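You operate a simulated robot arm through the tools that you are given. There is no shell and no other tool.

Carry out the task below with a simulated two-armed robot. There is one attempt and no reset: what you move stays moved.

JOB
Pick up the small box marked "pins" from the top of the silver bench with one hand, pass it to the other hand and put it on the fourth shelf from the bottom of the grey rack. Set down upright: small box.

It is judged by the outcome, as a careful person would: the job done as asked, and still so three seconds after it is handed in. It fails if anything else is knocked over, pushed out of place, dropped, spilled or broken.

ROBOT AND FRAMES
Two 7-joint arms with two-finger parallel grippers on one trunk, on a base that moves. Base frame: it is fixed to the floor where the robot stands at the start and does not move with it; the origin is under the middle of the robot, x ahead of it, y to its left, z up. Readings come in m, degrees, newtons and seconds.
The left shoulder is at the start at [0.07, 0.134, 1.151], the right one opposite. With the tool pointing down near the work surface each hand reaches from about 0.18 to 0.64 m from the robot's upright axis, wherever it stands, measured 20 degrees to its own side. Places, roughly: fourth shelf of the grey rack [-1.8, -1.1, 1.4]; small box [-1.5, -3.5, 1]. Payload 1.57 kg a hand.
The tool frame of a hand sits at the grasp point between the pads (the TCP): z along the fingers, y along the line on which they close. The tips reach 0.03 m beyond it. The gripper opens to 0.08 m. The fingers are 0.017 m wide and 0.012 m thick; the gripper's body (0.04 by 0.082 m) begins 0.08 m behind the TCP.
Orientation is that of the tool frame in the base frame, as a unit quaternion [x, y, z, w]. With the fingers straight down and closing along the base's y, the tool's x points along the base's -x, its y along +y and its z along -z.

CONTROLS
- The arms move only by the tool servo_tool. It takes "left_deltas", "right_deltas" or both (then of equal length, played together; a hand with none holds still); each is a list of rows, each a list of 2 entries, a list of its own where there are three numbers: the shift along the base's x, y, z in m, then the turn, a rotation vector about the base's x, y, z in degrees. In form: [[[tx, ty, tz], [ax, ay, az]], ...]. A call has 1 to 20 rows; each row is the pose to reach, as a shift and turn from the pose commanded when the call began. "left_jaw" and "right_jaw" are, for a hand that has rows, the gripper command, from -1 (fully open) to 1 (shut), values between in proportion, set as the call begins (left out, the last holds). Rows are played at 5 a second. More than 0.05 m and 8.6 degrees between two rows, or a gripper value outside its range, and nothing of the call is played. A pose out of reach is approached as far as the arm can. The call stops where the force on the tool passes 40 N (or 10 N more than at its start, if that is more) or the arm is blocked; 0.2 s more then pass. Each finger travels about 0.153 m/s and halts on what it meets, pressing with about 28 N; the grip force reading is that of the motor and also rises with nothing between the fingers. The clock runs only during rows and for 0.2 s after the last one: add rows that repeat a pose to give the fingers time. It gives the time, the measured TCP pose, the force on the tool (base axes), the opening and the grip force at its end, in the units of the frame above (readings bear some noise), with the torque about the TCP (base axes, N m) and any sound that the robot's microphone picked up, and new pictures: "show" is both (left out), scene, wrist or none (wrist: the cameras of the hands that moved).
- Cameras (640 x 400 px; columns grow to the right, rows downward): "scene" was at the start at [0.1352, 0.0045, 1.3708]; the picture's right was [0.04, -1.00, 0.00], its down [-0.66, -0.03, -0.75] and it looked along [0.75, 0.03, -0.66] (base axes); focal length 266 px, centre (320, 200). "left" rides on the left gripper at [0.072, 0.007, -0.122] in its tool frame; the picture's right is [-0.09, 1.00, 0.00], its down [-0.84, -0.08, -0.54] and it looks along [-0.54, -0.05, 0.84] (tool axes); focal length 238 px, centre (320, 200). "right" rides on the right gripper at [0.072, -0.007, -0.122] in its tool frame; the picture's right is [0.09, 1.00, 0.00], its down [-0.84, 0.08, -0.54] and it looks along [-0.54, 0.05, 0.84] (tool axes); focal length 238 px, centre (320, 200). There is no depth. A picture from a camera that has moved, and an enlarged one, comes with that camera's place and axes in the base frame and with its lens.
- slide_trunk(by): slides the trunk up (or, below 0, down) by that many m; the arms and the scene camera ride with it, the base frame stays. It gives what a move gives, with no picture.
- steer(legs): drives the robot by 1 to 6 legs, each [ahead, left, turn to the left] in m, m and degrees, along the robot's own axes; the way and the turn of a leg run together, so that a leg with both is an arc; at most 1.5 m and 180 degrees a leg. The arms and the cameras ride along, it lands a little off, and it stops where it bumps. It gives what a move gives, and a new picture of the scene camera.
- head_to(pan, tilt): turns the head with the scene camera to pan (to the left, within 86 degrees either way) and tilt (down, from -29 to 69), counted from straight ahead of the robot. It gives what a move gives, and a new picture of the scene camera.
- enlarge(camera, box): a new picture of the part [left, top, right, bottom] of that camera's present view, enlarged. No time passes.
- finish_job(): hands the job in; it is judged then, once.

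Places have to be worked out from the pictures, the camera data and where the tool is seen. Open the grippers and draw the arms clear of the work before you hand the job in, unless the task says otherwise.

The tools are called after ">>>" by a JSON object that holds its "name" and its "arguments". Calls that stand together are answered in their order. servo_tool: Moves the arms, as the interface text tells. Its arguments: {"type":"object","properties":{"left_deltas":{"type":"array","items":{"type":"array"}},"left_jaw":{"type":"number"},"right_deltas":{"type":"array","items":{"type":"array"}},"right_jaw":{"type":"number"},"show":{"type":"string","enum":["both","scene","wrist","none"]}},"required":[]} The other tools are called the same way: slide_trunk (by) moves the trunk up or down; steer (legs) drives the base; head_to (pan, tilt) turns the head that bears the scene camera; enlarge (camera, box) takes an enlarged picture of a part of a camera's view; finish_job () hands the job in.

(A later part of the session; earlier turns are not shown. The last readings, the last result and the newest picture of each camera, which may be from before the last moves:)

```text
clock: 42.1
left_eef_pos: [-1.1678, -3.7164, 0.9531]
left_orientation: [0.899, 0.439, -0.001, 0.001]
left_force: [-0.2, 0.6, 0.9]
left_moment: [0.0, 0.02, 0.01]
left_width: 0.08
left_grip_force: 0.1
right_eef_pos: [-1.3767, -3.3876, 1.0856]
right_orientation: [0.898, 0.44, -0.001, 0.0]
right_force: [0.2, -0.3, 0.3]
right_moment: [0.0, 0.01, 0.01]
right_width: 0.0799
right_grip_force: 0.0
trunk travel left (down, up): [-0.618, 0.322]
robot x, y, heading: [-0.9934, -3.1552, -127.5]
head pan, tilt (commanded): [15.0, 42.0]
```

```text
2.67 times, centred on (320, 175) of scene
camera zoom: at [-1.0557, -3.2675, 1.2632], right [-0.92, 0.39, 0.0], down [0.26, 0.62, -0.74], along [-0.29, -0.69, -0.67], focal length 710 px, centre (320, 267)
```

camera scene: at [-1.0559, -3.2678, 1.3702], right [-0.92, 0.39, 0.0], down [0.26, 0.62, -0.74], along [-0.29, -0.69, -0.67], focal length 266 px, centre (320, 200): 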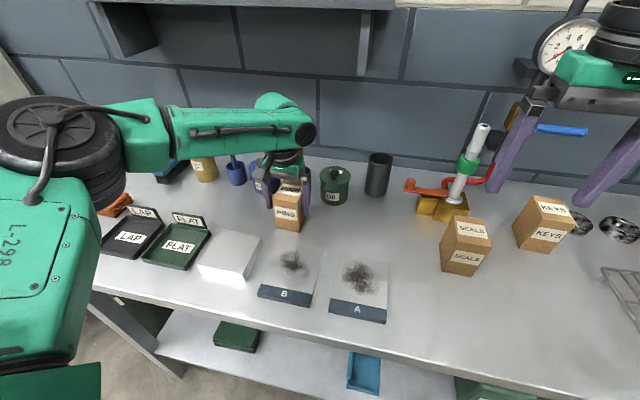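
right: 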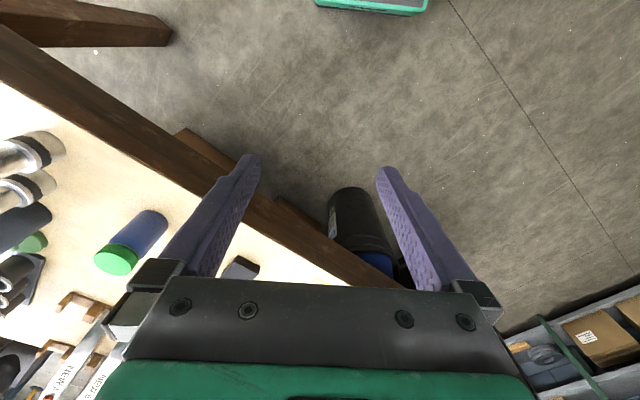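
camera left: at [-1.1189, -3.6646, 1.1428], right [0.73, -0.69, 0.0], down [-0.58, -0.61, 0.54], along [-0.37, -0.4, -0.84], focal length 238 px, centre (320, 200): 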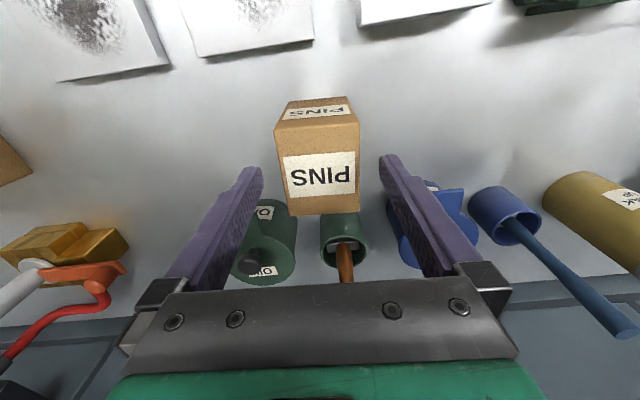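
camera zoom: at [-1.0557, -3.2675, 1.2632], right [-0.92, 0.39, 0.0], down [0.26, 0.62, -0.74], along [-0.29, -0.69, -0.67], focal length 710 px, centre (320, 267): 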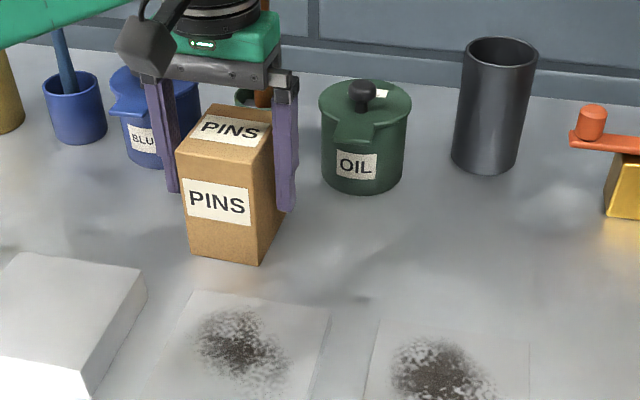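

The fingers straddle the box cleanly. I close the left gripper on it.

>>> {"name": "servo_tool", "arguments": {"left_deltas": [[[0, 0, 0], [0, 0, 0]], [[0, 0, 0], [0, 0, 0]], [[0, 0, 0], [0, 0, 0]], [[0, 0, 0], [0, 0, 0]]], "left_jaw": 1, "show": "both"}}

```text
clock: 43.1
left_eef_pos: [-1.1685, -3.7172, 0.9525]
left_orientation: [0.899, 0.438, -0.001, 0.0]
left_force: [-0.5, -0.5, 1.5]
left_moment: [-0.01, -0.05, -0.06]
left_width: 0.0596
left_grip_force: 28.2
right_eef_pos: [-1.3758, -3.3868, 1.0852]
right_orientation: [0.898, 0.44, 0.0, 0.0]
right_force: [-0.1, -1.0, -0.9]
right_moment: [-0.03, 0.01, 0.01]
right_width: 0.0797
right_grip_force: 0.1
trunk travel left (down, up): [-0.618, 0.322]
robot x, y, heading: [-0.9928, -3.1503, -127.7]
head pan, tilt (commanded): [15.0, 42.0]
camera scene: at [-1.0558, -3.2674, 1.2632], right [-0.92, 0.39, 0.0], down [0.26, 0.62, -0.74], along [-0.29, -0.69, -0.67], focal length 266 px, centre (320, 200)
camera left: at [-1.1191, -3.6644, 1.0759], right [0.73, -0.69, 0.0], down [-0.58, -0.61, 0.54], along [-0.37, -0.4, -0.84], focal length 238 px, centre (320, 200)
```

scene: 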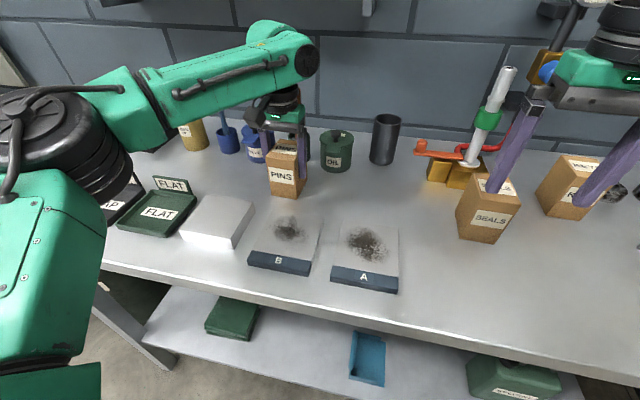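
left: 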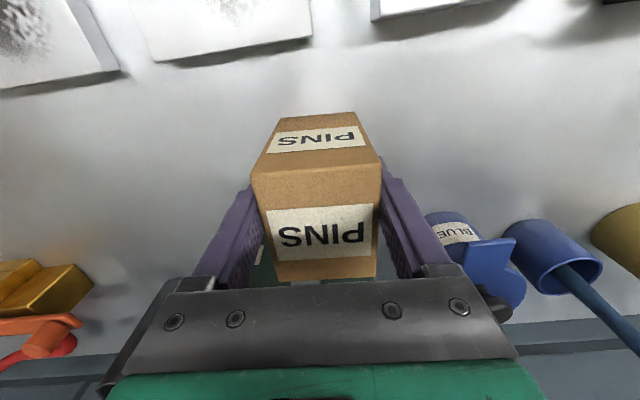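

Gripped at 59.6 mm with 28 N. I lift straight up with the trunk.

>>> {"name": "slide_trunk", "arguments": {"by": 0.05}}

>>> {"name": "enlarge", "arguments": {"camera": "scene", "box": [200, 50, 440, 250]}}

```text
clock: 44.0
left_eef_pos: [-1.1673, -3.7177, 1.0018]
left_orientation: [0.899, 0.438, 0.0, 0.0]
left_force: [0.2, -0.7, -3.3]
left_moment: [0.05, -0.04, -0.01]
left_width: 0.0598
left_grip_force: 28.2
right_eef_pos: [-1.3766, -3.3882, 1.1346]
right_orientation: [0.898, 0.439, 0.0, 0.001]
right_force: [-0.6, -0.2, 0.3]
right_moment: [0.0, 0.02, 0.0]
right_width: 0.08
right_grip_force: 0.2
trunk travel left (down, up): [-0.668, 0.272]
robot x, y, heading: [-0.9961, -3.1549, -127.7]
head pan, tilt (commanded): [15.0, 42.0]
```

```text
2.00 times, centred on (320, 150) of scene
camera zoom: at [-1.0563, -3.2688, 1.3131], right [-0.92, 0.39, 0.0], down [0.26, 0.62, -0.74], along [-0.29, -0.68, -0.67], focal length 532 px, centre (320, 300)
```

zoom: 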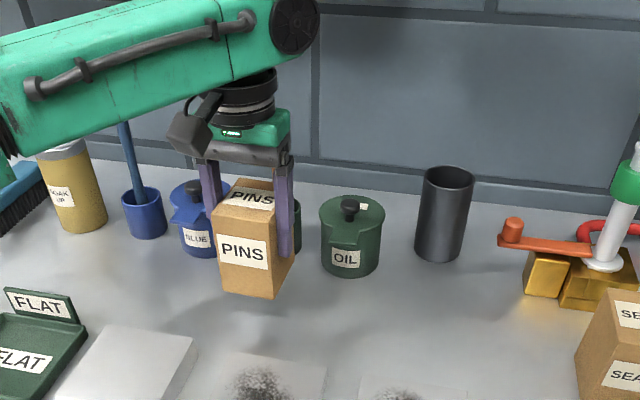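

The box hangs level in the left hand (~0.33 kg). I lift by another 0.15 m, then back the base away from the bench.

>>> {"name": "slide_trunk", "arguments": {"by": 0.15}}

>>> {"name": "steer", "arguments": {"legs": [[-0.7, 0, 0]]}}

```text
clock: 45.8
left_eef_pos: [-1.1689, -3.7188, 1.1521]
left_orientation: [0.899, 0.438, 0.0, 0.0]
left_force: [-0.1, -0.6, -3.0]
left_moment: [0.03, 0.02, -0.01]
left_width: 0.06
left_grip_force: 27.8
right_eef_pos: [-1.3772, -3.3879, 1.2857]
right_orientation: [0.898, 0.44, 0.0, 0.0]
right_force: [-0.3, -0.5, 0.0]
right_moment: [-0.01, 0.0, -0.01]
right_width: 0.0803
right_grip_force: 0.0
trunk travel left (down, up): [-0.818, 0.122]
robot x, y, heading: [-0.9908, -3.1499, -127.6]
head pan, tilt (commanded): [15.0, 42.0]
```

```text
clock: 49.7
left_eef_pos: [-0.7363, -3.1599, 1.1525]
left_orientation: [0.898, 0.441, 0.0, -0.001]
left_force: [0.2, 0.1, -3.2]
left_moment: [0.04, -0.01, 0.01]
left_width: 0.0597
left_grip_force: 28.0
right_eef_pos: [-0.9452, -2.8304, 1.2838]
right_orientation: [0.897, 0.442, 0.001, 0.0]
right_force: [-0.2, -0.1, 0.0]
right_moment: [0.05, 0.02, -0.02]
right_width: 0.08
right_grip_force: 0.1
trunk travel left (down, up): [-0.818, 0.122]
robot x, y, heading: [-0.5635, -2.5883, -127.5]
head pan, tilt (commanded): [15.0, 42.0]
camera scene: at [-0.6252, -2.7103, 1.4629], right [-0.92, 0.38, 0.0], down [0.26, 0.62, -0.74], along [-0.28, -0.69, -0.67], focal length 266 px, centre (320, 200)
```

scene: 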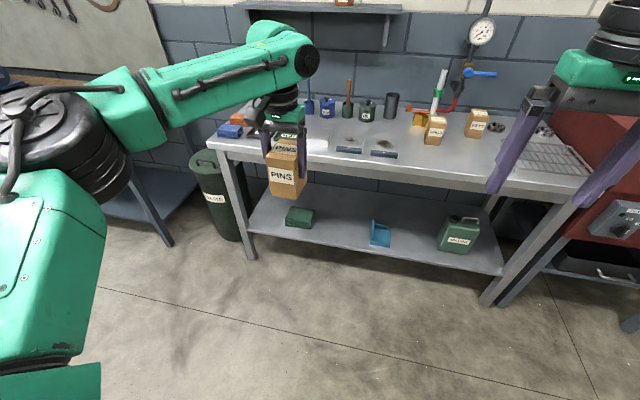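

Clear of the bench. Now I bring the box in front of me with the left hand and turn it 90° clockwise, so its back side will face the right hand for the handover.

>>> {"name": "servo_tool", "arguments": {"left_deltas": [[[-0.003, 0.017, 0], [0, 0, -7.5]], [[-0.006, 0.034, 0], [0, 0, -15]], [[-0.009, 0.05, 0], [0, 0, -22.5]], [[-0.012, 0.067, 0], [0, 0, -30]], [[-0.015, 0.084, 0], [0, 0, -37.5]], [[-0.018, 0.101, 0], [0, 0, -45]], [[-0.021, 0.118, 0], [0, 0, -52.5]], [[-0.024, 0.135, 0], [0, 0, -60]], [[-0.026, 0.151, 0], [0, 0, -67.5]], [[-0.029, 0.168, 0], [0, 0, -75]], [[-0.032, 0.185, 0], [0, 0, -82.5]], [[-0.0353, 0.2019, 0], [0, 0, -90]], [[-0.0353, 0.2019, 0], [0, 0, -90]]], "show": "both"}}

```text
clock: 52.5
left_eef_pos: [-0.7705, -2.9563, 1.1529]
left_orientation: [0.946, -0.324, 0.0, 0.0]
left_force: [0.1, -0.2, -2.4]
left_moment: [-0.03, -0.06, 0.05]
left_width: 0.0598
left_grip_force: 27.6
right_eef_pos: [-0.9446, -2.8292, 1.2856]
right_orientation: [0.897, 0.441, -0.001, 0.0]
right_force: [-0.5, 0.3, -0.5]
right_moment: [0.02, 0.02, 0.01]
right_width: 0.0799
right_grip_force: 0.0
trunk travel left (down, up): [-0.818, 0.122]
robot x, y, heading: [-0.5624, -2.5937, -127.4]
head pan, tilt (commanded): [15.0, 42.0]
camera scene: at [-0.6244, -2.7091, 1.4631], right [-0.92, 0.38, 0.0], down [0.26, 0.62, -0.74], along [-0.28, -0.69, -0.67], focal length 266 px, centre (320, 200)
camera left: at [-0.7176, -3.0054, 1.2758], right [-0.68, -0.73, 0.0], down [-0.61, 0.57, 0.54], along [-0.4, 0.37, -0.84], focal length 238 px, centre (320, 200)
```

scene: 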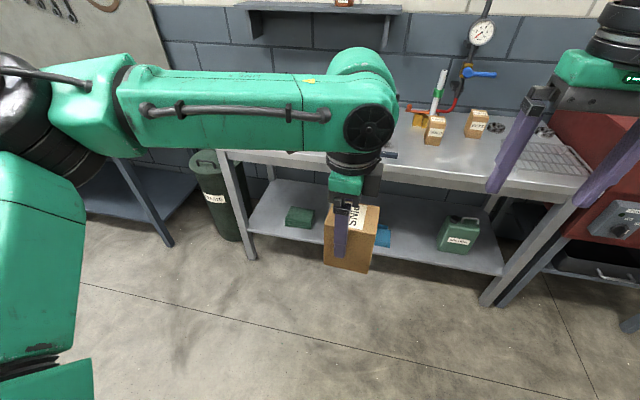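
left: 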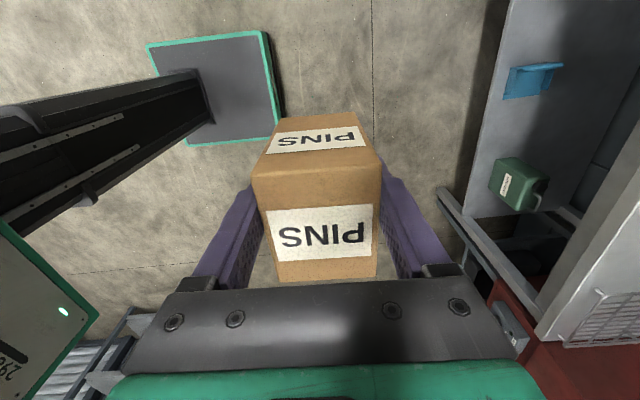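

The box hangs securely in front of me, back face toward my right. Now I turn the right hand 90° so that its fingers will point at the box from the right side.

>>> {"name": "servo_tool", "arguments": {"right_deltas": [[[-0.005, 0.004, 0], [0, 0, 7.5]], [[-0.011, 0.008, -0.005], [0, 0, 15]], [[-0.016, 0.012, -0.01], [0, 0, 22.5]], [[-0.021, 0.016, -0.015], [0, 0, 30]], [[-0.027, 0.02, -0.02], [0, 0, 37.5]], [[-0.032, 0.024, -0.025], [0, 0, 45]], [[-0.037, 0.028, -0.03], [0, 0, 52.5]], [[-0.042, 0.032, -0.035], [0, 0, 60]], [[-0.048, 0.036, -0.04], [0, 0, 67.5]], [[-0.053, 0.041, -0.045], [0, 0, 75]], [[-0.058, 0.045, -0.05], [0, 0, 82.5]], [[-0.0635, 0.0486, -0.055], [0, 0, 90]], [[-0.0635, 0.0486, -0.055], [0, 0, 90]]], "right_jaw": -1, "show": "both"}}

```text
clock: 55.3
left_eef_pos: [-0.7704, -2.9548, 1.1523]
left_orientation: [0.946, -0.323, -0.001, 0.0]
left_force: [0.6, 0.7, -2.9]
left_moment: [-0.05, 0.0, 0.01]
left_width: 0.0598
left_grip_force: 27.9
right_eef_pos: [-0.7619, -2.7157, 1.1927]
right_orientation: [0.323, 0.947, 0.0, 0.002]
right_force: [1.0, 0.6, -0.4]
right_moment: [-0.02, 0.03, 0.0]
right_width: 0.0801
right_grip_force: 0.0
right hand out of reach, approached as far as the arm can: row 4, 5, 6, 7, 8, 9, 10, 11, 12, 13
trunk travel left (down, up): [-0.818, 0.122]
robot x, y, heading: [-0.5614, -2.5942, -127.3]
head pan, tilt (commanded): [15.0, 42.0]
camera scene: at [-0.6249, -2.7084, 1.4631], right [-0.92, 0.38, 0.0], down [0.26, 0.62, -0.74], along [-0.28, -0.69, -0.67], focal length 266 px, centre (320, 200)
camera right: at [-0.8235, -2.6774, 1.3133], right [0.53, 0.85, 0.0], down [0.71, -0.45, 0.54], along [0.46, -0.29, -0.84], focal length 238 px, centre (320, 200)
```

scene: 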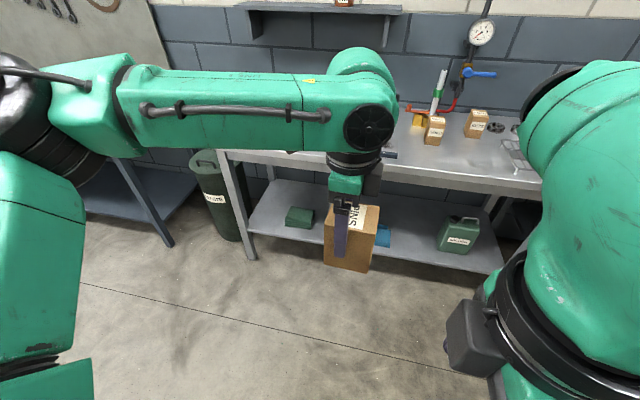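
right: 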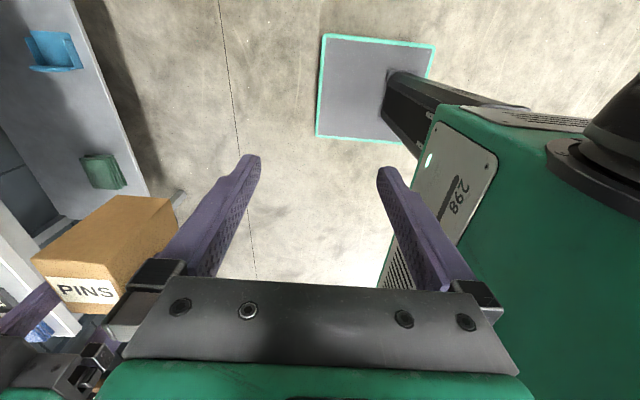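

The right arm could not reach that turned pose and ended near the torso (no contact force). I'll reverse it back to its start pose and use a forward-tilted right hand for the handover instead.

>>> {"name": "servo_tool", "arguments": {"right_deltas": [[[0.005, -0.004, 0.005], [0, 0, -7.5]], [[0.011, -0.008, 0.01], [0, 0, -15]], [[0.016, -0.012, 0.015], [0, 0, -22.5]], [[0.021, -0.016, 0.02], [0, 0, -30]], [[0.027, -0.02, 0.025], [0, 0, -37.5]], [[0.032, -0.024, 0.03], [0, 0, -45]], [[0.037, -0.028, 0.035], [0, 0, -52.5]], [[0.042, -0.032, 0.04], [0, 0, -60]], [[0.048, -0.036, 0.045], [0, 0, -67.5]], [[0.053, -0.041, 0.05], [0, 0, -75]], [[0.058, -0.045, 0.055], [0, 0, -82.5]], [[0.0635, -0.0486, 0.055], [0, 0, -90]], [[0.0635, -0.0486, 0.055], [0, 0, -90]]], "right_jaw": -1, "show": "both"}}

```text
clock: 58.1
left_eef_pos: [-0.7698, -2.9557, 1.1528]
left_orientation: [0.947, -0.322, 0.0, 0.0]
left_force: [-0.6, -0.3, -3.4]
left_moment: [-0.01, -0.01, -0.03]
left_width: 0.0597
left_grip_force: 27.5
right_eef_pos: [-0.6968, -2.774, 1.2489]
right_orientation: [0.897, 0.441, 0.0, 0.0]
right_force: [-0.8, 0.3, -0.4]
right_moment: [0.02, 0.01, 0.02]
right_width: 0.08
right_grip_force: 0.0
trunk travel left (down, up): [-0.818, 0.122]
robot x, y, heading: [-0.5597, -2.5949, -127.5]
head pan, tilt (commanded): [15.0, 42.0]
camera scene: at [-0.6246, -2.7089, 1.4631], right [-0.92, 0.38, 0.0], down [0.26, 0.62, -0.74], along [-0.28, -0.69, -0.67], focal length 266 px, centre (320, 200)
camera right: at [-0.6586, -2.7135, 1.3699], right [0.84, -0.54, 0.0], down [-0.45, -0.71, 0.54], along [-0.29, -0.46, -0.84], focal length 238 px, centre (320, 200)
```

scene: 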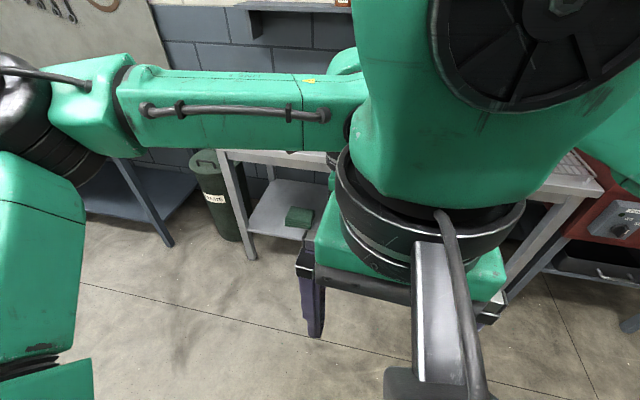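
right: 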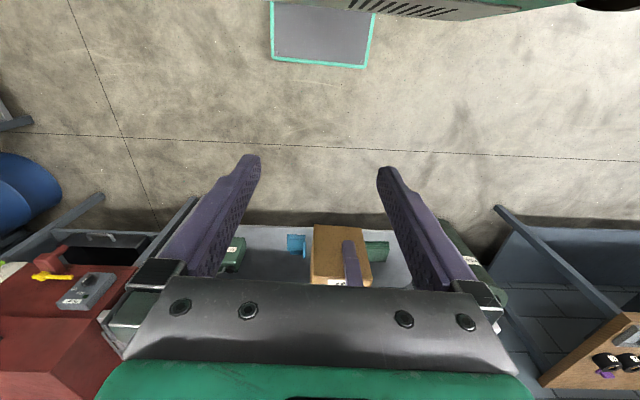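

The right hand is now upright at yaw 0 but in close to my chest, next to the box. I take it out to the right first and then forward to a free spot.

>>> {"name": "servo_tool", "arguments": {"right_deltas": [[[-0.0227, 0.0174, 0], [0, 0, 0]], [[-0.0454, 0.0347, 0], [0, 0, 0]], [[-0.068, 0.0521, 0], [0, 0, 0]], [[-0.0907, 0.0695, 0], [0, 0, 0]], [[-0.1134, 0.0869, 0], [0, 0, 0]], [[-0.1361, 0.1042, 0], [0, 0, 0]], [[-0.1588, 0.1216, 0], [0, 0, 0]], [[-0.1791, 0.0951, 0], [0, 0, 0]], [[-0.1994, 0.0686, 0], [0, 0, 0]], [[-0.2196, 0.0422, 0], [0, 0, 0]], [[-0.2399, 0.0157, 0], [0, 0, 0]], [[-0.2602, -0.0107, 0], [0, 0, 0]], [[-0.2804, -0.0372, 0], [0, 0, 0]]], "right_jaw": -1, "show": "both"}}

```text
clock: 60.9
left_eef_pos: [-0.7708, -2.9578, 1.1524]
left_orientation: [0.946, -0.324, -0.001, -0.001]
left_force: [0.1, -0.1, -2.9]
left_moment: [-0.02, -0.03, 0.03]
left_width: 0.0599
left_grip_force: 27.8
right_eef_pos: [-0.9791, -2.811, 1.2472]
right_orientation: [0.897, 0.442, 0.0, 0.0]
right_force: [-0.3, -0.1, 0.2]
right_moment: [0.03, -0.01, -0.06]
right_width: 0.0798
right_grip_force: 0.0
trunk travel left (down, up): [-0.818, 0.122]
robot x, y, heading: [-0.5658, -2.5929, -127.5]
head pan, tilt (commanded): [15.0, 42.0]
camera scene: at [-0.625, -2.7103, 1.463], right [-0.92, 0.38, 0.0], down [0.26, 0.62, -0.74], along [-0.28, -0.69, -0.67], focal length 266 px, centre (320, 200)
camera right: at [-0.9405, -2.7521, 1.3697], right [0.85, -0.53, 0.0], down [-0.45, -0.71, 0.54], along [-0.29, -0.46, -0.84], focal length 238 px, centre (320, 200)
```

scene: 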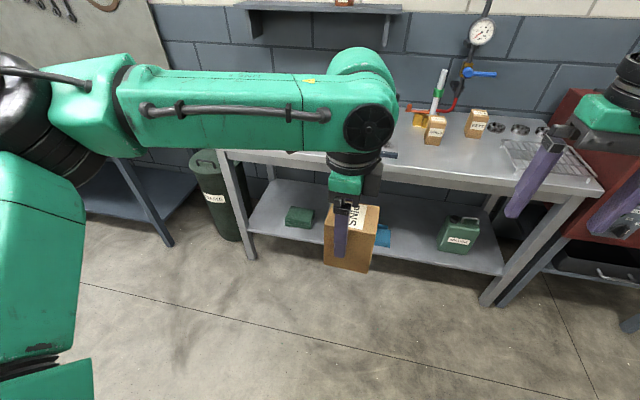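
right: 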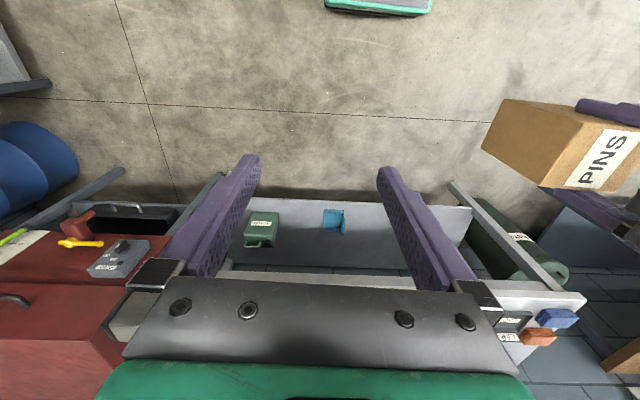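

Right hand is clear. Now I turn the left hand back to yaw 0 and bring the box to the middle, a little further ahead, label toward me, leaving room for the right hand to come in from my side.

>>> {"name": "servo_tool", "arguments": {"left_deltas": [[[-0.0095, -0.0032, 0], [0, 0, 7.5]], [[-0.019, -0.0064, 0], [0, 0, 15]], [[-0.0285, -0.0096, 0], [0, 0, 22.5]], [[-0.038, -0.0128, 0], [0, 0, 30]], [[-0.0476, -0.016, 0], [0, 0, 37.5]], [[-0.0571, -0.0193, 0], [0, 0, 45]], [[-0.0666, -0.0225, 0], [0, 0, 52.5]], [[-0.0761, -0.0257, 0], [0, 0, 60]], [[-0.0856, -0.0289, 0], [0, 0, 67.5]], [[-0.0951, -0.0321, 0], [0, 0, 75]], [[-0.1046, -0.0353, 0], [0, 0, 82.5]], [[-0.1141, -0.0385, 0], [0, 0, 90]], [[-0.1141, -0.0385, 0], [0, 0, 90]]], "show": "both"}}

```text
clock: 63.7
left_eef_pos: [-0.7815, -3.0003, 1.1464]
left_orientation: [0.897, 0.441, -0.002, -0.001]
left_force: [-0.2, -0.7, -2.5]
left_moment: [0.0, -0.01, 0.0]
left_width: 0.0598
left_grip_force: 28.1
left hand out of reach, approached as far as the arm can: row 2, 3, 4, 5, 6, 7, 8, 9, 10, 11, 12, 13
right_eef_pos: [-0.9765, -2.809, 1.2482]
right_orientation: [0.897, 0.441, 0.001, 0.0]
right_force: [0.9, -0.7, -0.2]
right_moment: [0.04, 0.0, 0.0]
right_width: 0.08
right_grip_force: 0.0
trunk travel left (down, up): [-0.818, 0.122]
robot x, y, heading: [-0.5653, -2.5924, -127.2]
head pan, tilt (commanded): [15.0, 42.0]
camera scene: at [-0.6244, -2.7088, 1.4631], right [-0.92, 0.38, 0.0], down [0.26, 0.62, -0.74], along [-0.28, -0.69, -0.67], focal length 266 px, centre (320, 200)
camera left: at [-0.731, -2.9472, 1.269], right [0.73, -0.68, 0.0], down [-0.57, -0.62, 0.54], along [-0.37, -0.4, -0.84], focal length 238 px, centre (320, 200)
```

scene: 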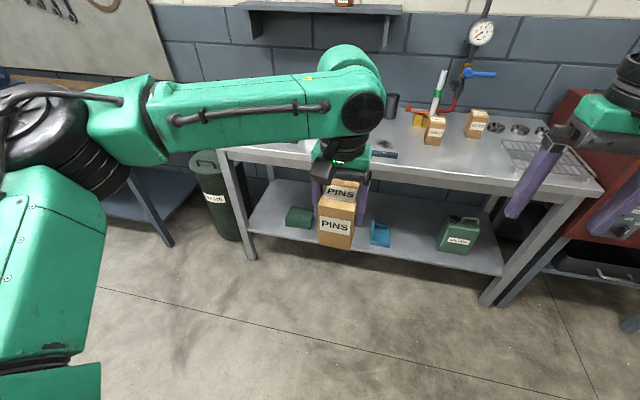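
left: 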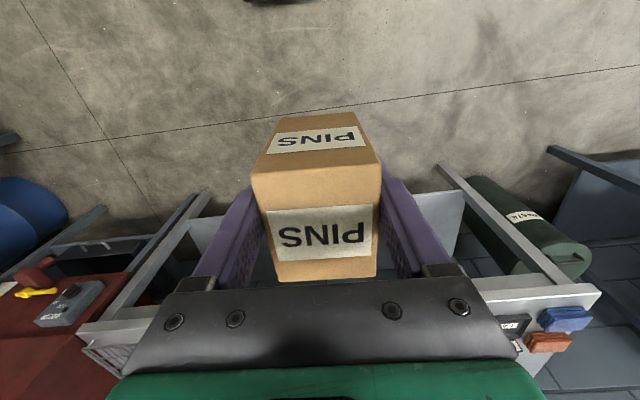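

The left hand settled at F≈0.455, L≈0.075 with the box upright, label toward me. Next I tilt the right hand forward by 55° off to the right to see whether that posture is comfortable.

>>> {"name": "servo_tool", "arguments": {"right_deltas": [[[-0.0061, -0.008, 0], [-5.47, 4.166, 0]], [[-0.0121, -0.0159, 0], [-10.94, 8.33, 0]], [[-0.0182, -0.0239, 0], [-16.4, 12.5, 0]], [[-0.0243, -0.0318, 0], [-21.9, 16.66, 0]], [[-0.0303, -0.0398, 0], [-27.35, 20.83, 0]], [[-0.0364, -0.0477, 0], [-32.8, 25.0, 0]], [[-0.0425, -0.0557, 0], [-38.3, 29.16, 0]], [[-0.0485, -0.0636, 0], [-43.75, 33.33, 0]], [[-0.0485, -0.0636, 0], [-43.75, 33.33, 0]]], "right_jaw": -1, "show": "both"}}

```text
clock: 65.7
left_eef_pos: [-0.7807, -3.0008, 1.1452]
left_orientation: [0.897, 0.441, -0.001, 0.0]
left_force: [-0.3, -0.1, -3.5]
left_moment: [0.03, -0.01, -0.01]
left_width: 0.0601
left_grip_force: 27.8
right_eef_pos: [-1.0258, -2.8748, 1.2482]
right_orientation: [0.795, 0.392, -0.414, 0.206]
right_force: [0.2, -1.4, -0.1]
right_moment: [-0.02, 0.04, -0.03]
right_width: 0.08
right_grip_force: 0.0
trunk travel left (down, up): [-0.818, 0.122]
robot x, y, heading: [-0.5619, -2.5934, -127.4]
head pan, tilt (commanded): [15.0, 42.0]
camera scene: at [-0.6244, -2.7091, 1.4631], right [-0.92, 0.38, 0.0], down [0.26, 0.62, -0.74], along [-0.28, -0.69, -0.67], focal length 266 px, centre (320, 200)
camera right: at [-0.9461, -2.7604, 1.258], right [0.82, -0.56, -0.07], down [0.04, -0.07, 1.0], along [-0.57, -0.82, -0.04], focal length 238 px, centre (320, 200)
```

scene: 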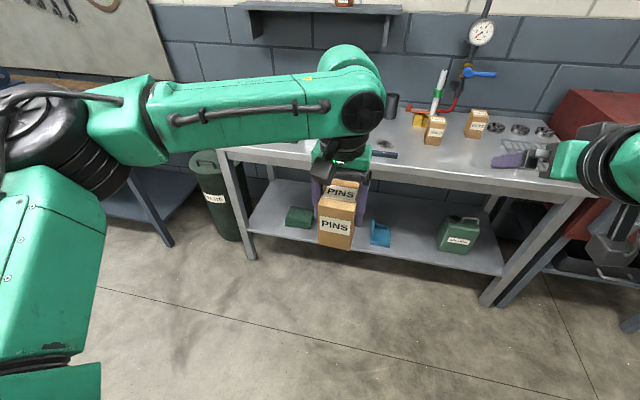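
right: 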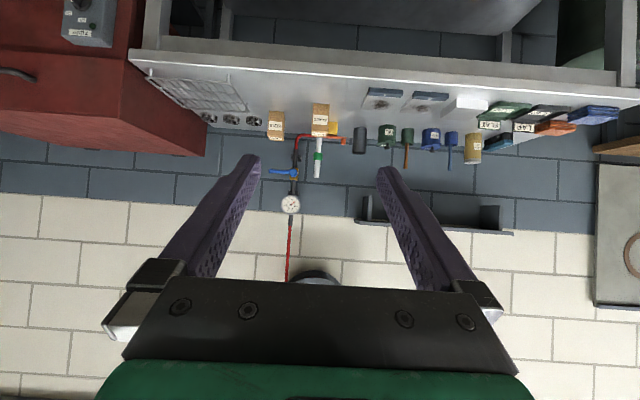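

The forward tilt works well. The box is a bit near my chest for that approach, so I try moving the left hand farther ahead and to the right.

>>> {"name": "servo_tool", "arguments": {"left_deltas": [[[-0.018, -0.0039, 0.002], [0, 0, 0]], [[-0.036, -0.0077, 0.003], [0, 0, 0]], [[-0.0541, -0.0116, 0.004], [0, 0, 0]], [[-0.0721, -0.0154, 0.005], [0, 0, 0]], [[-0.0901, -0.0193, 0.006], [0, 0, 0]], [[-0.0901, -0.0193, 0.006], [0, 0, 0]]], "show": "scene"}}

```text
clock: 67.1
left_eef_pos: [-0.7789, -3.0131, 1.1422]
left_orientation: [0.898, 0.44, -0.001, -0.001]
left_force: [-0.2, 0.2, -3.2]
left_moment: [0.01, 0.01, -0.02]
left_width: 0.06
left_grip_force: 28.1
left hand out of reach, approached as far as the arm can: row 1, 2, 3, 4, 5, 6
right_eef_pos: [-1.0258, -2.875, 1.2486]
right_orientation: [0.796, 0.392, -0.413, 0.206]
right_force: [-0.2, 0.0, 1.5]
right_moment: [0.02, -0.04, 0.03]
right_width: 0.08
right_grip_force: 0.0
trunk travel left (down, up): [-0.818, 0.122]
robot x, y, heading: [-0.563, -2.5928, -127.5]
head pan, tilt (commanded): [15.0, 42.0]
camera scene: at [-0.6245, -2.7089, 1.4631], right [-0.92, 0.38, 0.0], down [0.26, 0.62, -0.74], along [-0.28, -0.69, -0.67], focal length 266 px, centre (320, 200)
```

scene: 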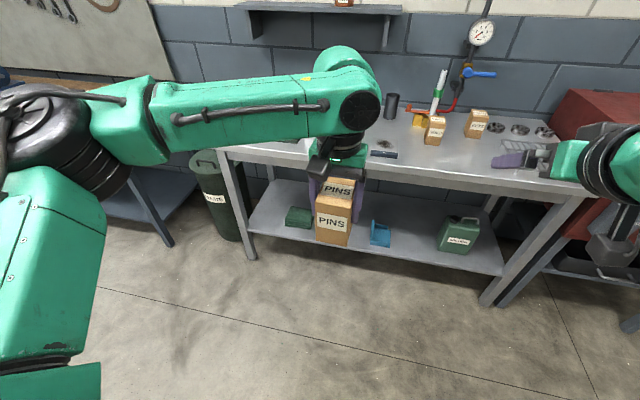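

The left wrist has a limit towards the right at this yaw, so I choose a meeting point a little further left and ahead (F≈0.535, L≈0.115), which the right hand can reach across.

>>> {"name": "servo_tool", "arguments": {"left_deltas": [[[-0.0045, -0.0186, 0.002], [0, 0, 0]], [[-0.009, -0.0372, 0.004], [0, 0, 0]], [[-0.0134, -0.0558, 0.006], [0, 0, 0]], [[-0.0179, -0.0744, 0.008], [0, 0, 0]], [[-0.0179, -0.0744, 0.008], [0, 0, 0]]], "show": "both"}}

```text
clock: 68.3
left_eef_pos: [-0.7698, -3.0781, 1.1457]
left_orientation: [0.898, 0.441, -0.001, -0.001]
left_force: [-0.5, -0.4, -2.6]
left_moment: [0.02, -0.02, 0.01]
left_width: 0.0597
left_grip_force: 28.1
left hand out of reach, approached as far as the arm can: row 1, 2, 3, 4, 5
right_eef_pos: [-1.0256, -2.8752, 1.2486]
right_orientation: [0.796, 0.392, -0.413, 0.206]
right_force: [-0.2, 0.4, 0.3]
right_moment: [0.02, 0.02, 0.0]
right_width: 0.0799
right_grip_force: 0.1
trunk travel left (down, up): [-0.818, 0.122]
robot x, y, heading: [-0.5615, -2.5897, -127.5]
head pan, tilt (commanded): [15.0, 42.0]
camera scene: at [-0.6245, -2.7091, 1.4631], right [-0.92, 0.38, 0.0], down [0.26, 0.62, -0.74], along [-0.28, -0.69, -0.67], focal length 266 px, centre (320, 200)
camera left: at [-0.7215, -3.0252, 1.2682], right [0.73, -0.68, 0.0], down [-0.57, -0.61, 0.54], along [-0.37, -0.4, -0.84], focal length 238 px, centre (320, 200)
```

scene: 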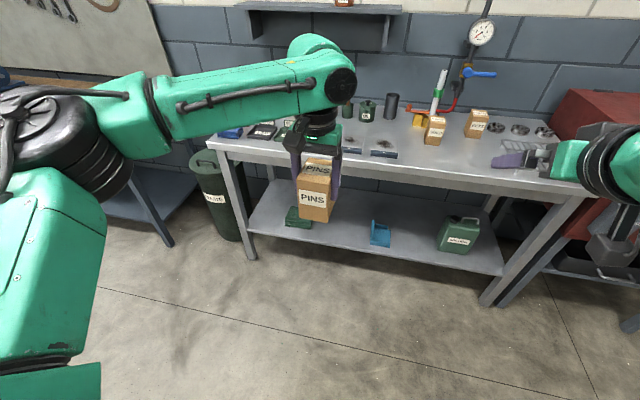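
left: 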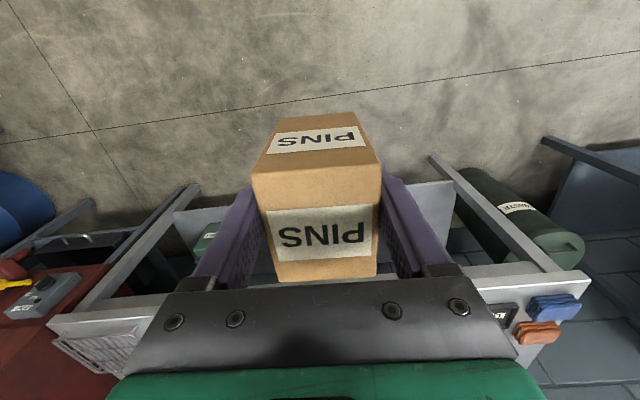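

The left hand is steady at F≈0.514, L≈0.131 with the box bottom at z≈1.068. I bring the tilted right hand in stages to a spot behind the box, first partway toward it.

>>> {"name": "servo_tool", "arguments": {"right_deltas": [[[0.0224, -0.0037, -0.0178], [0, 0, 0]], [[0.0447, -0.0074, -0.0356], [0, 0, 0]], [[0.0671, -0.0111, -0.0534], [0, 0, 0]], [[0.0895, -0.0148, -0.0712], [0, 0, 0]], [[0.1118, -0.0185, -0.089], [0, 0, 0]], [[0.1342, -0.0222, -0.1068], [0, 0, 0]], [[0.1342, -0.0222, -0.1068], [0, 0, 0]]], "right_jaw": -1, "show": "both"}}

```text
clock: 69.9
left_eef_pos: [-0.7714, -3.0773, 1.1468]
left_orientation: [0.898, 0.44, -0.001, 0.001]
left_force: [0.1, -0.4, -2.3]
left_moment: [0.03, -0.03, 0.0]
left_width: 0.0595
left_grip_force: 28.1
right_eef_pos: [-0.8916, -2.8964, 1.1418]
right_orientation: [0.796, 0.392, -0.412, 0.207]
right_force: [0.7, -0.5, 0.2]
right_moment: [0.0, -0.02, -0.02]
right_width: 0.0801
right_grip_force: 0.2
trunk travel left (down, up): [-0.818, 0.122]
robot x, y, heading: [-0.559, -2.5934, -127.5]
head pan, tilt (commanded): [15.0, 42.0]
camera scene: at [-0.6247, -2.7088, 1.4631], right [-0.92, 0.38, 0.0], down [0.26, 0.62, -0.74], along [-0.28, -0.69, -0.67], focal length 266 px, centre (320, 200)
camera right: at [-0.8111, -2.7818, 1.1513], right [0.82, -0.56, -0.07], down [0.04, -0.07, 1.0], along [-0.57, -0.82, -0.04], focal length 238 px, centre (320, 200)
```

scene: 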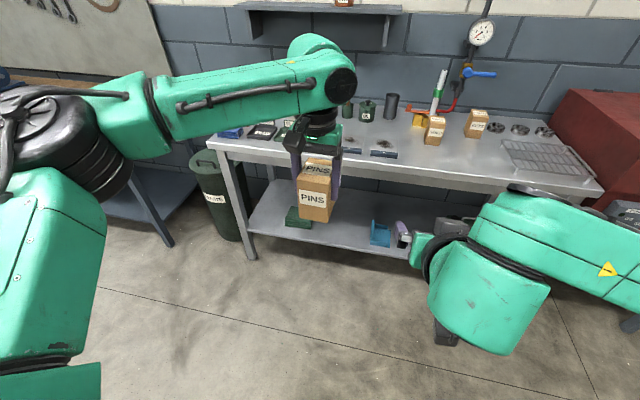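
right: 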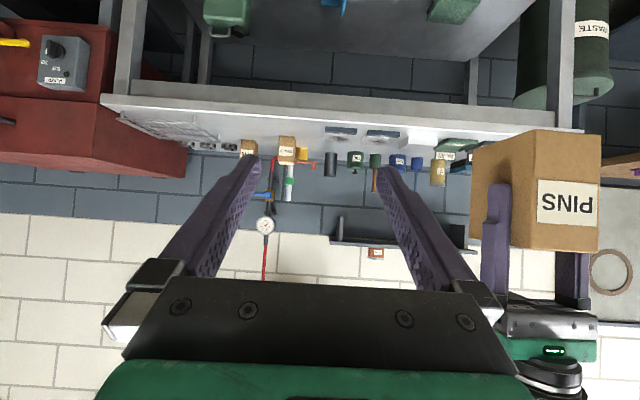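

The right hand tracks well and its camera sees the box ahead-left. I keep going left, staying behind the box.

>>> {"name": "servo_tool", "arguments": {"right_deltas": [[[0.0205, -0.0158, 0], [0, 0, 0]], [[0.041, -0.0316, 0], [0, 0, 0]], [[0.0615, -0.0474, 0], [0, 0, 0]], [[0.082, -0.0633, 0], [0, 0, 0]], [[0.1024, -0.0791, 0], [0, 0, 0]], [[0.1024, -0.0791, 0], [0, 0, 0]]], "right_jaw": -1, "show": "both"}}

```text
clock: 71.3
left_eef_pos: [-0.7704, -3.0783, 1.1453]
left_orientation: [0.897, 0.441, -0.001, 0.0]
left_force: [0.5, -0.4, -3.5]
left_moment: [0.03, -0.01, 0.01]
left_width: 0.0596
left_grip_force: 27.8
right_eef_pos: [-0.7888, -2.9759, 1.1414]
right_orientation: [0.796, 0.392, -0.413, 0.205]
right_force: [-0.5, 0.6, -0.5]
right_moment: [0.05, 0.01, 0.02]
right_width: 0.0802
right_grip_force: 0.0
trunk travel left (down, up): [-0.818, 0.122]
robot x, y, heading: [-0.5601, -2.5933, -127.4]
head pan, tilt (commanded): [15.0, 42.0]
camera scene: at [-0.6251, -2.7084, 1.4631], right [-0.92, 0.38, 0.0], down [0.26, 0.62, -0.74], along [-0.28, -0.69, -0.67], focal length 266 px, centre (320, 200)
camera right: at [-0.7094, -2.8606, 1.1516], right [0.82, -0.56, -0.07], down [0.04, -0.07, 1.0], along [-0.57, -0.82, -0.04], focal length 238 px, centre (320, 200)
```

scene: 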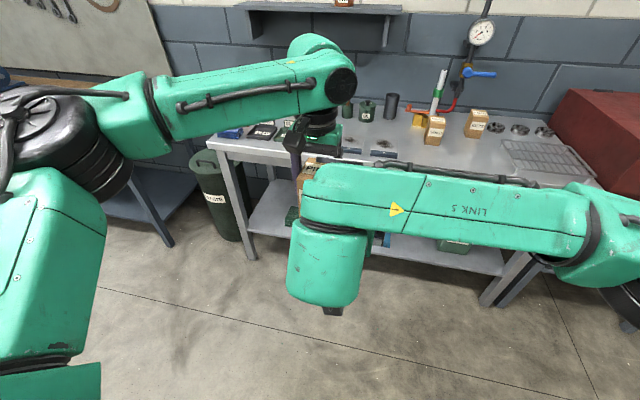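
right: 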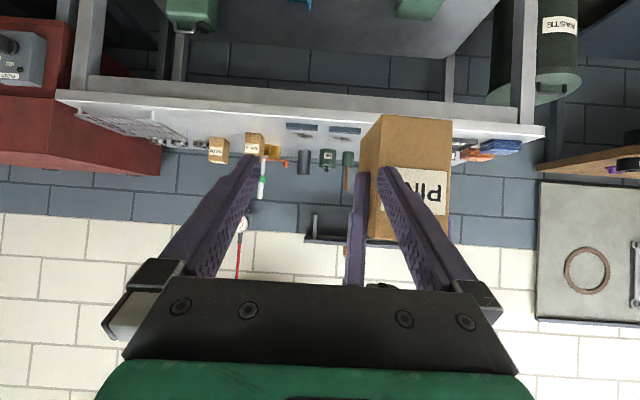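

On track; I complete the sidestep so the right hand is directly behind the box.

>>> {"name": "servo_tool", "arguments": {"right_deltas": [[[0.0204, -0.0157, 0], [0, 0, 0]], [[0.0407, -0.0313, 0], [0, 0, 0]], [[0.0611, -0.047, 0], [0, 0, 0]], [[0.0611, -0.047, 0], [0, 0, 0]]], "right_jaw": -1, "show": "both"}}

>>> {"name": "enlarge", "arguments": {"camera": "right", "box": [220, 80, 420, 260]}}

```text
clock: 72.3
left_eef_pos: [-0.7709, -3.0788, 1.1455]
left_orientation: [0.897, 0.441, -0.001, 0.0]
left_force: [0.5, 0.6, -3.3]
left_moment: [0.06, -0.01, -0.02]
left_width: 0.0597
left_grip_force: 27.8
right_eef_pos: [-0.7249, -3.0237, 1.1396]
right_orientation: [0.796, 0.392, -0.413, 0.206]
right_force: [0.0, -0.1, -0.1]
right_moment: [-0.02, -0.04, -0.01]
right_width: 0.0798
right_grip_force: 0.0
trunk travel left (down, up): [-0.818, 0.122]
robot x, y, heading: [-0.5629, -2.5911, -127.6]
head pan, tilt (commanded): [15.0, 42.0]
camera scene: at [-0.6246, -2.7092, 1.4631], right [-0.92, 0.38, 0.0], down [0.26, 0.62, -0.74], along [-0.28, -0.69, -0.67], focal length 266 px, centre (320, 200)
camera right: at [-0.6458, -2.908, 1.1507], right [0.82, -0.56, -0.07], down [0.04, -0.07, 1.0], along [-0.57, -0.82, -0.04], focal length 238 px, centre (320, 200)
```

scene: 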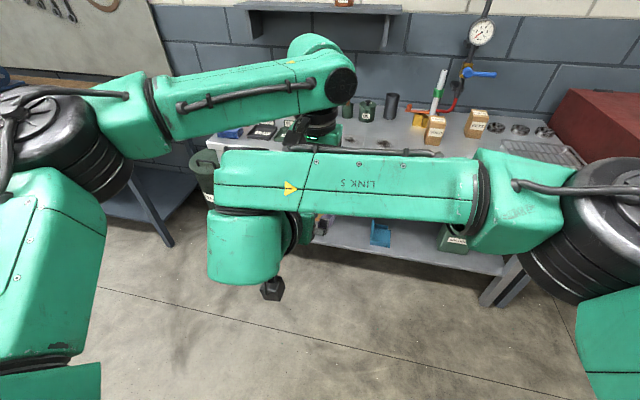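
right: 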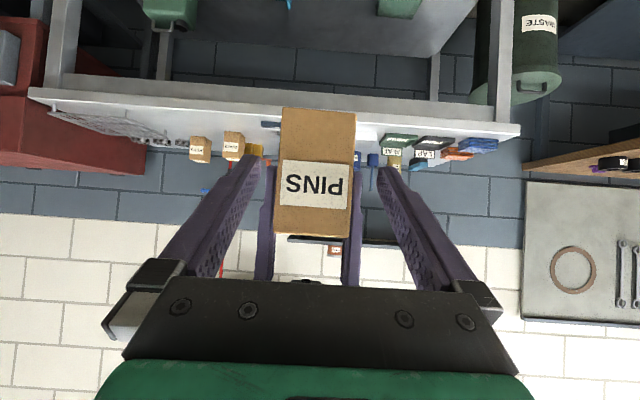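

```text
2.22 times, centred on (320, 170) of right
camera zoom: at [-0.6458, -2.908, 1.1507], right [0.82, -0.56, -0.07], down [0.04, -0.07, 1.0], along [-0.57, -0.82, -0.04], focal length 530 px, centre (320, 267)
```

zoom: 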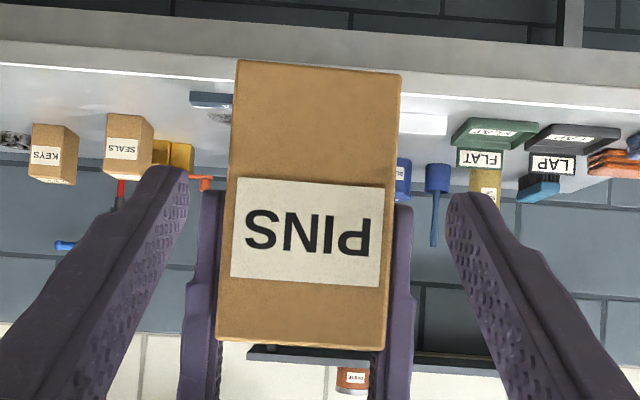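

The right hand is lined up directly behind the box (2–4 mm lateral correction needed), with the left fingers well above its path. I slide the open right fingers along the lower half of the box's sides.

>>> {"name": "servo_tool", "arguments": {"right_deltas": [[[-0.0028, 0.0021, 0], [0, 0, 0]], [[-0.0122, -0.0105, -0.01], [0, 0, 0]], [[-0.0217, -0.0231, -0.02], [0, 0, 0]], [[-0.0311, -0.0356, -0.03], [0, 0, 0]], [[-0.0405, -0.0482, -0.04], [0, 0, 0]], [[-0.0405, -0.0482, -0.04], [0, 0, 0]]], "right_jaw": -1, "show": "both"}}

>>> {"name": "enlarge", "arguments": {"camera": "right", "box": [200, 60, 440, 260]}}

>>> {"name": "enlarge", "arguments": {"camera": "left", "box": [180, 80, 460, 300]}}

```text
clock: 73.7
left_eef_pos: [-0.7703, -3.0777, 1.1446]
left_orientation: [0.898, 0.441, -0.001, 0.0]
left_force: [-0.3, -0.3, -3.4]
left_moment: [-0.01, -0.02, -0.02]
left_width: 0.0598
left_grip_force: 28.0
right_eef_pos: [-0.7691, -3.0713, 1.1005]
right_orientation: [0.796, 0.392, -0.413, 0.206]
right_force: [-0.1, 0.0, 0.1]
right_moment: [0.04, -0.02, -0.02]
right_width: 0.08
right_grip_force: 0.0
trunk travel left (down, up): [-0.818, 0.122]
robot x, y, heading: [-0.5665, -2.5957, -127.5]
head pan, tilt (commanded): [15.0, 42.0]
camera scene: at [-0.6243, -2.7091, 1.4631], right [-0.92, 0.38, 0.0], down [0.26, 0.62, -0.74], along [-0.28, -0.69, -0.67], focal length 266 px, centre (320, 200)
camera right: at [-0.688, -2.9566, 1.1111], right [0.82, -0.56, -0.07], down [0.04, -0.07, 1.0], along [-0.57, -0.82, -0.04], focal length 238 px, centre (320, 200)
```

scene: 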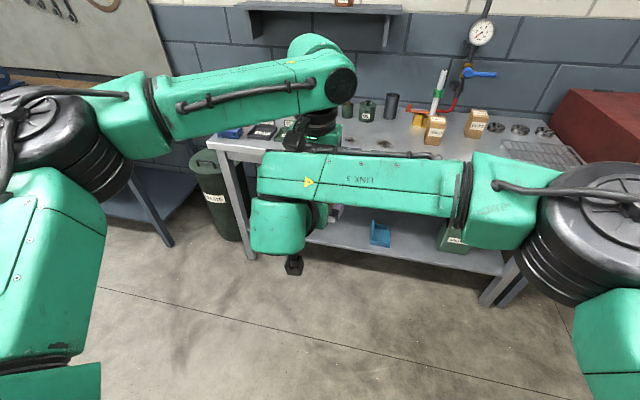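
right: 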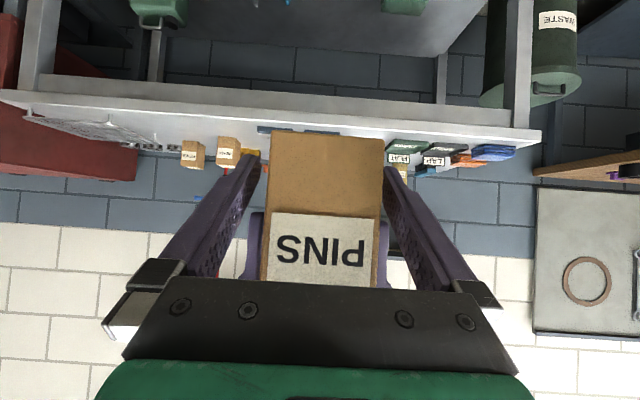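

```text
2.00 times, centred on (320, 160) of right
camera zoom: at [-0.688, -2.9566, 1.1111], right [0.82, -0.56, -0.07], down [0.04, -0.07, 1.0], along [-0.57, -0.82, -0.04], focal length 477 px, centre (320, 280)
```

zoom: 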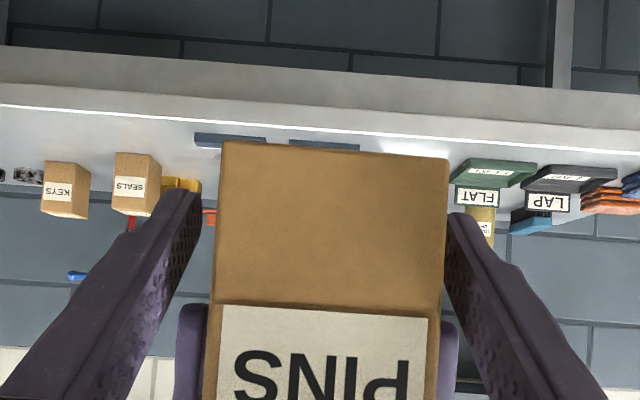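

```text
1.82 times, centred on (320, 190) of left
camera zoom: at [-0.7213, -3.025, 1.2683], right [0.73, -0.68, 0.0], down [-0.57, -0.61, 0.54], along [-0.37, -0.4, -0.84], focal length 433 px, centre (320, 218)
```

zoom: 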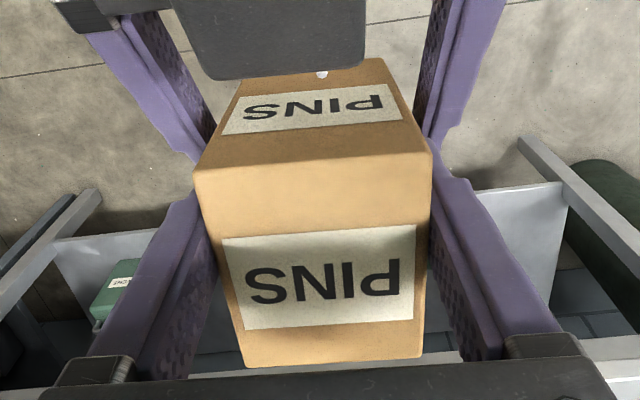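

The right fingers straddle the lower box, centred within a millimetre, and no contact force is felt. I close the right gripper while the left still holds.

>>> {"name": "servo_tool", "arguments": {"right_deltas": [[[0, 0, 0], [0, 0, 0]], [[0, 0, 0], [0, 0, 0]], [[0, 0, 0], [0, 0, 0]], [[0, 0, 0], [0, 0, 0]]], "right_jaw": 1, "show": "wrist"}}

>>> {"name": "enlarge", "arguments": {"camera": "left", "box": [180, 80, 460, 300]}}

```text
clock: 74.7
left_eef_pos: [-0.7714, -3.0776, 1.1464]
left_orientation: [0.898, 0.439, -0.002, -0.001]
left_force: [-11.1, 11.5, 0.1]
left_moment: [0.19, -0.4, 0.6]
left_width: 0.0599
left_grip_force: 28.6
right_eef_pos: [-0.7685, -3.0704, 1.1012]
right_orientation: [0.795, 0.393, -0.413, 0.207]
right_force: [9.4, -12.0, -0.6]
right_moment: [0.35, 0.9, -0.5]
right_width: 0.0602
right_grip_force: 28.1
trunk travel left (down, up): [-0.818, 0.122]
robot x, y, heading: [-0.5619, -2.5927, -127.4]
head pan, tilt (commanded): [15.0, 42.0]
camera right: at [-0.6875, -2.9565, 1.1111], right [0.82, -0.56, -0.07], down [0.04, -0.07, 1.0], along [-0.56, -0.82, -0.04], focal length 238 px, centre (320, 200)
```

right: 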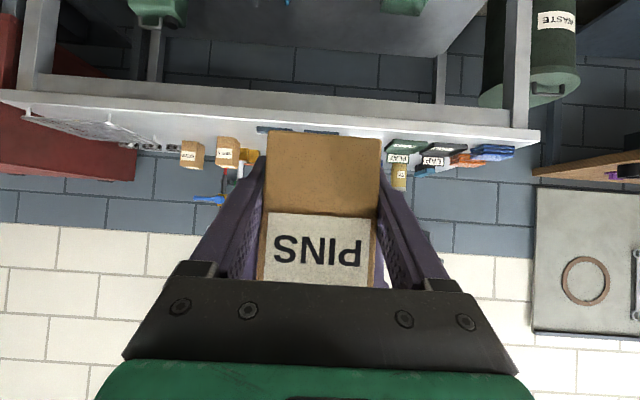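

```text
1.82 times, centred on (320, 190) of left
camera zoom: at [-0.7218, -3.0246, 1.2683], right [0.73, -0.68, 0.0], down [-0.57, -0.61, 0.54], along [-0.37, -0.4, -0.84], focal length 433 px, centre (320, 218)
```

zoom: 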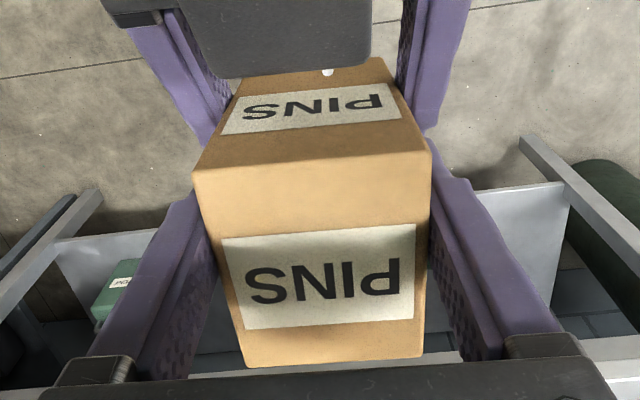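

Both hands hold the box now, but there's ~15 N sideways load between them: the right hand sits slightly off. I relax it by shifting the right hand 1.5 mm to the left.

>>> {"name": "servo_tool", "arguments": {"right_deltas": [[[0.0012, -0.0009, 0], [0, 0, 0]], [[0.0012, -0.0009, 0], [0, 0, 0]]], "right_jaw": 1, "show": "none"}}

```text
clock: 75.3
left_eef_pos: [-0.7704, -3.0772, 1.1458]
left_orientation: [0.898, 0.441, 0.0, 0.0]
left_force: [-9.6, 10.8, 1.6]
left_moment: [0.52, -0.43, 0.37]
left_width: 0.0599
left_grip_force: 27.5
right_eef_pos: [-0.7661, -3.0711, 1.101]
right_orientation: [0.796, 0.392, -0.413, 0.206]
right_force: [9.5, -10.7, -2.4]
right_moment: [0.04, 0.8, -0.27]
right_width: 0.0602
right_grip_force: 27.7
trunk travel left (down, up): [-0.818, 0.122]
robot x, y, heading: [-0.561, -2.593, -127.7]
head pan, tilt (commanded): [15.0, 42.0]
```

The sideways load fell only slightly; I shift another 2 mm and watch the response.

>>> {"name": "servo_tool", "arguments": {"right_deltas": [[[0.0016, -0.0012, 0], [0, 0, 0]], [[0.0016, -0.0012, 0], [0, 0, 0]], [[0.0016, -0.0012, 0], [0, 0, 0]]], "right_jaw": 1, "show": "none"}}

```text
clock: 76.1
left_eef_pos: [-0.7705, -3.078, 1.1443]
left_orientation: [0.898, 0.441, -0.002, 0.001]
left_force: [-1.6, 2.5, 4.5]
left_moment: [-0.07, 0.01, -0.3]
left_width: 0.0598
left_grip_force: 27.9
right_eef_pos: [-0.7661, -3.0722, 1.1008]
right_orientation: [0.796, 0.391, -0.414, 0.205]
right_force: [1.5, -1.9, -3.3]
right_moment: [0.3, -0.02, 0.33]
right_width: 0.0596
right_grip_force: 27.9
trunk travel left (down, up): [-0.818, 0.122]
robot x, y, heading: [-0.5631, -2.593, -127.5]
head pan, tilt (commanded): [15.0, 42.0]
```

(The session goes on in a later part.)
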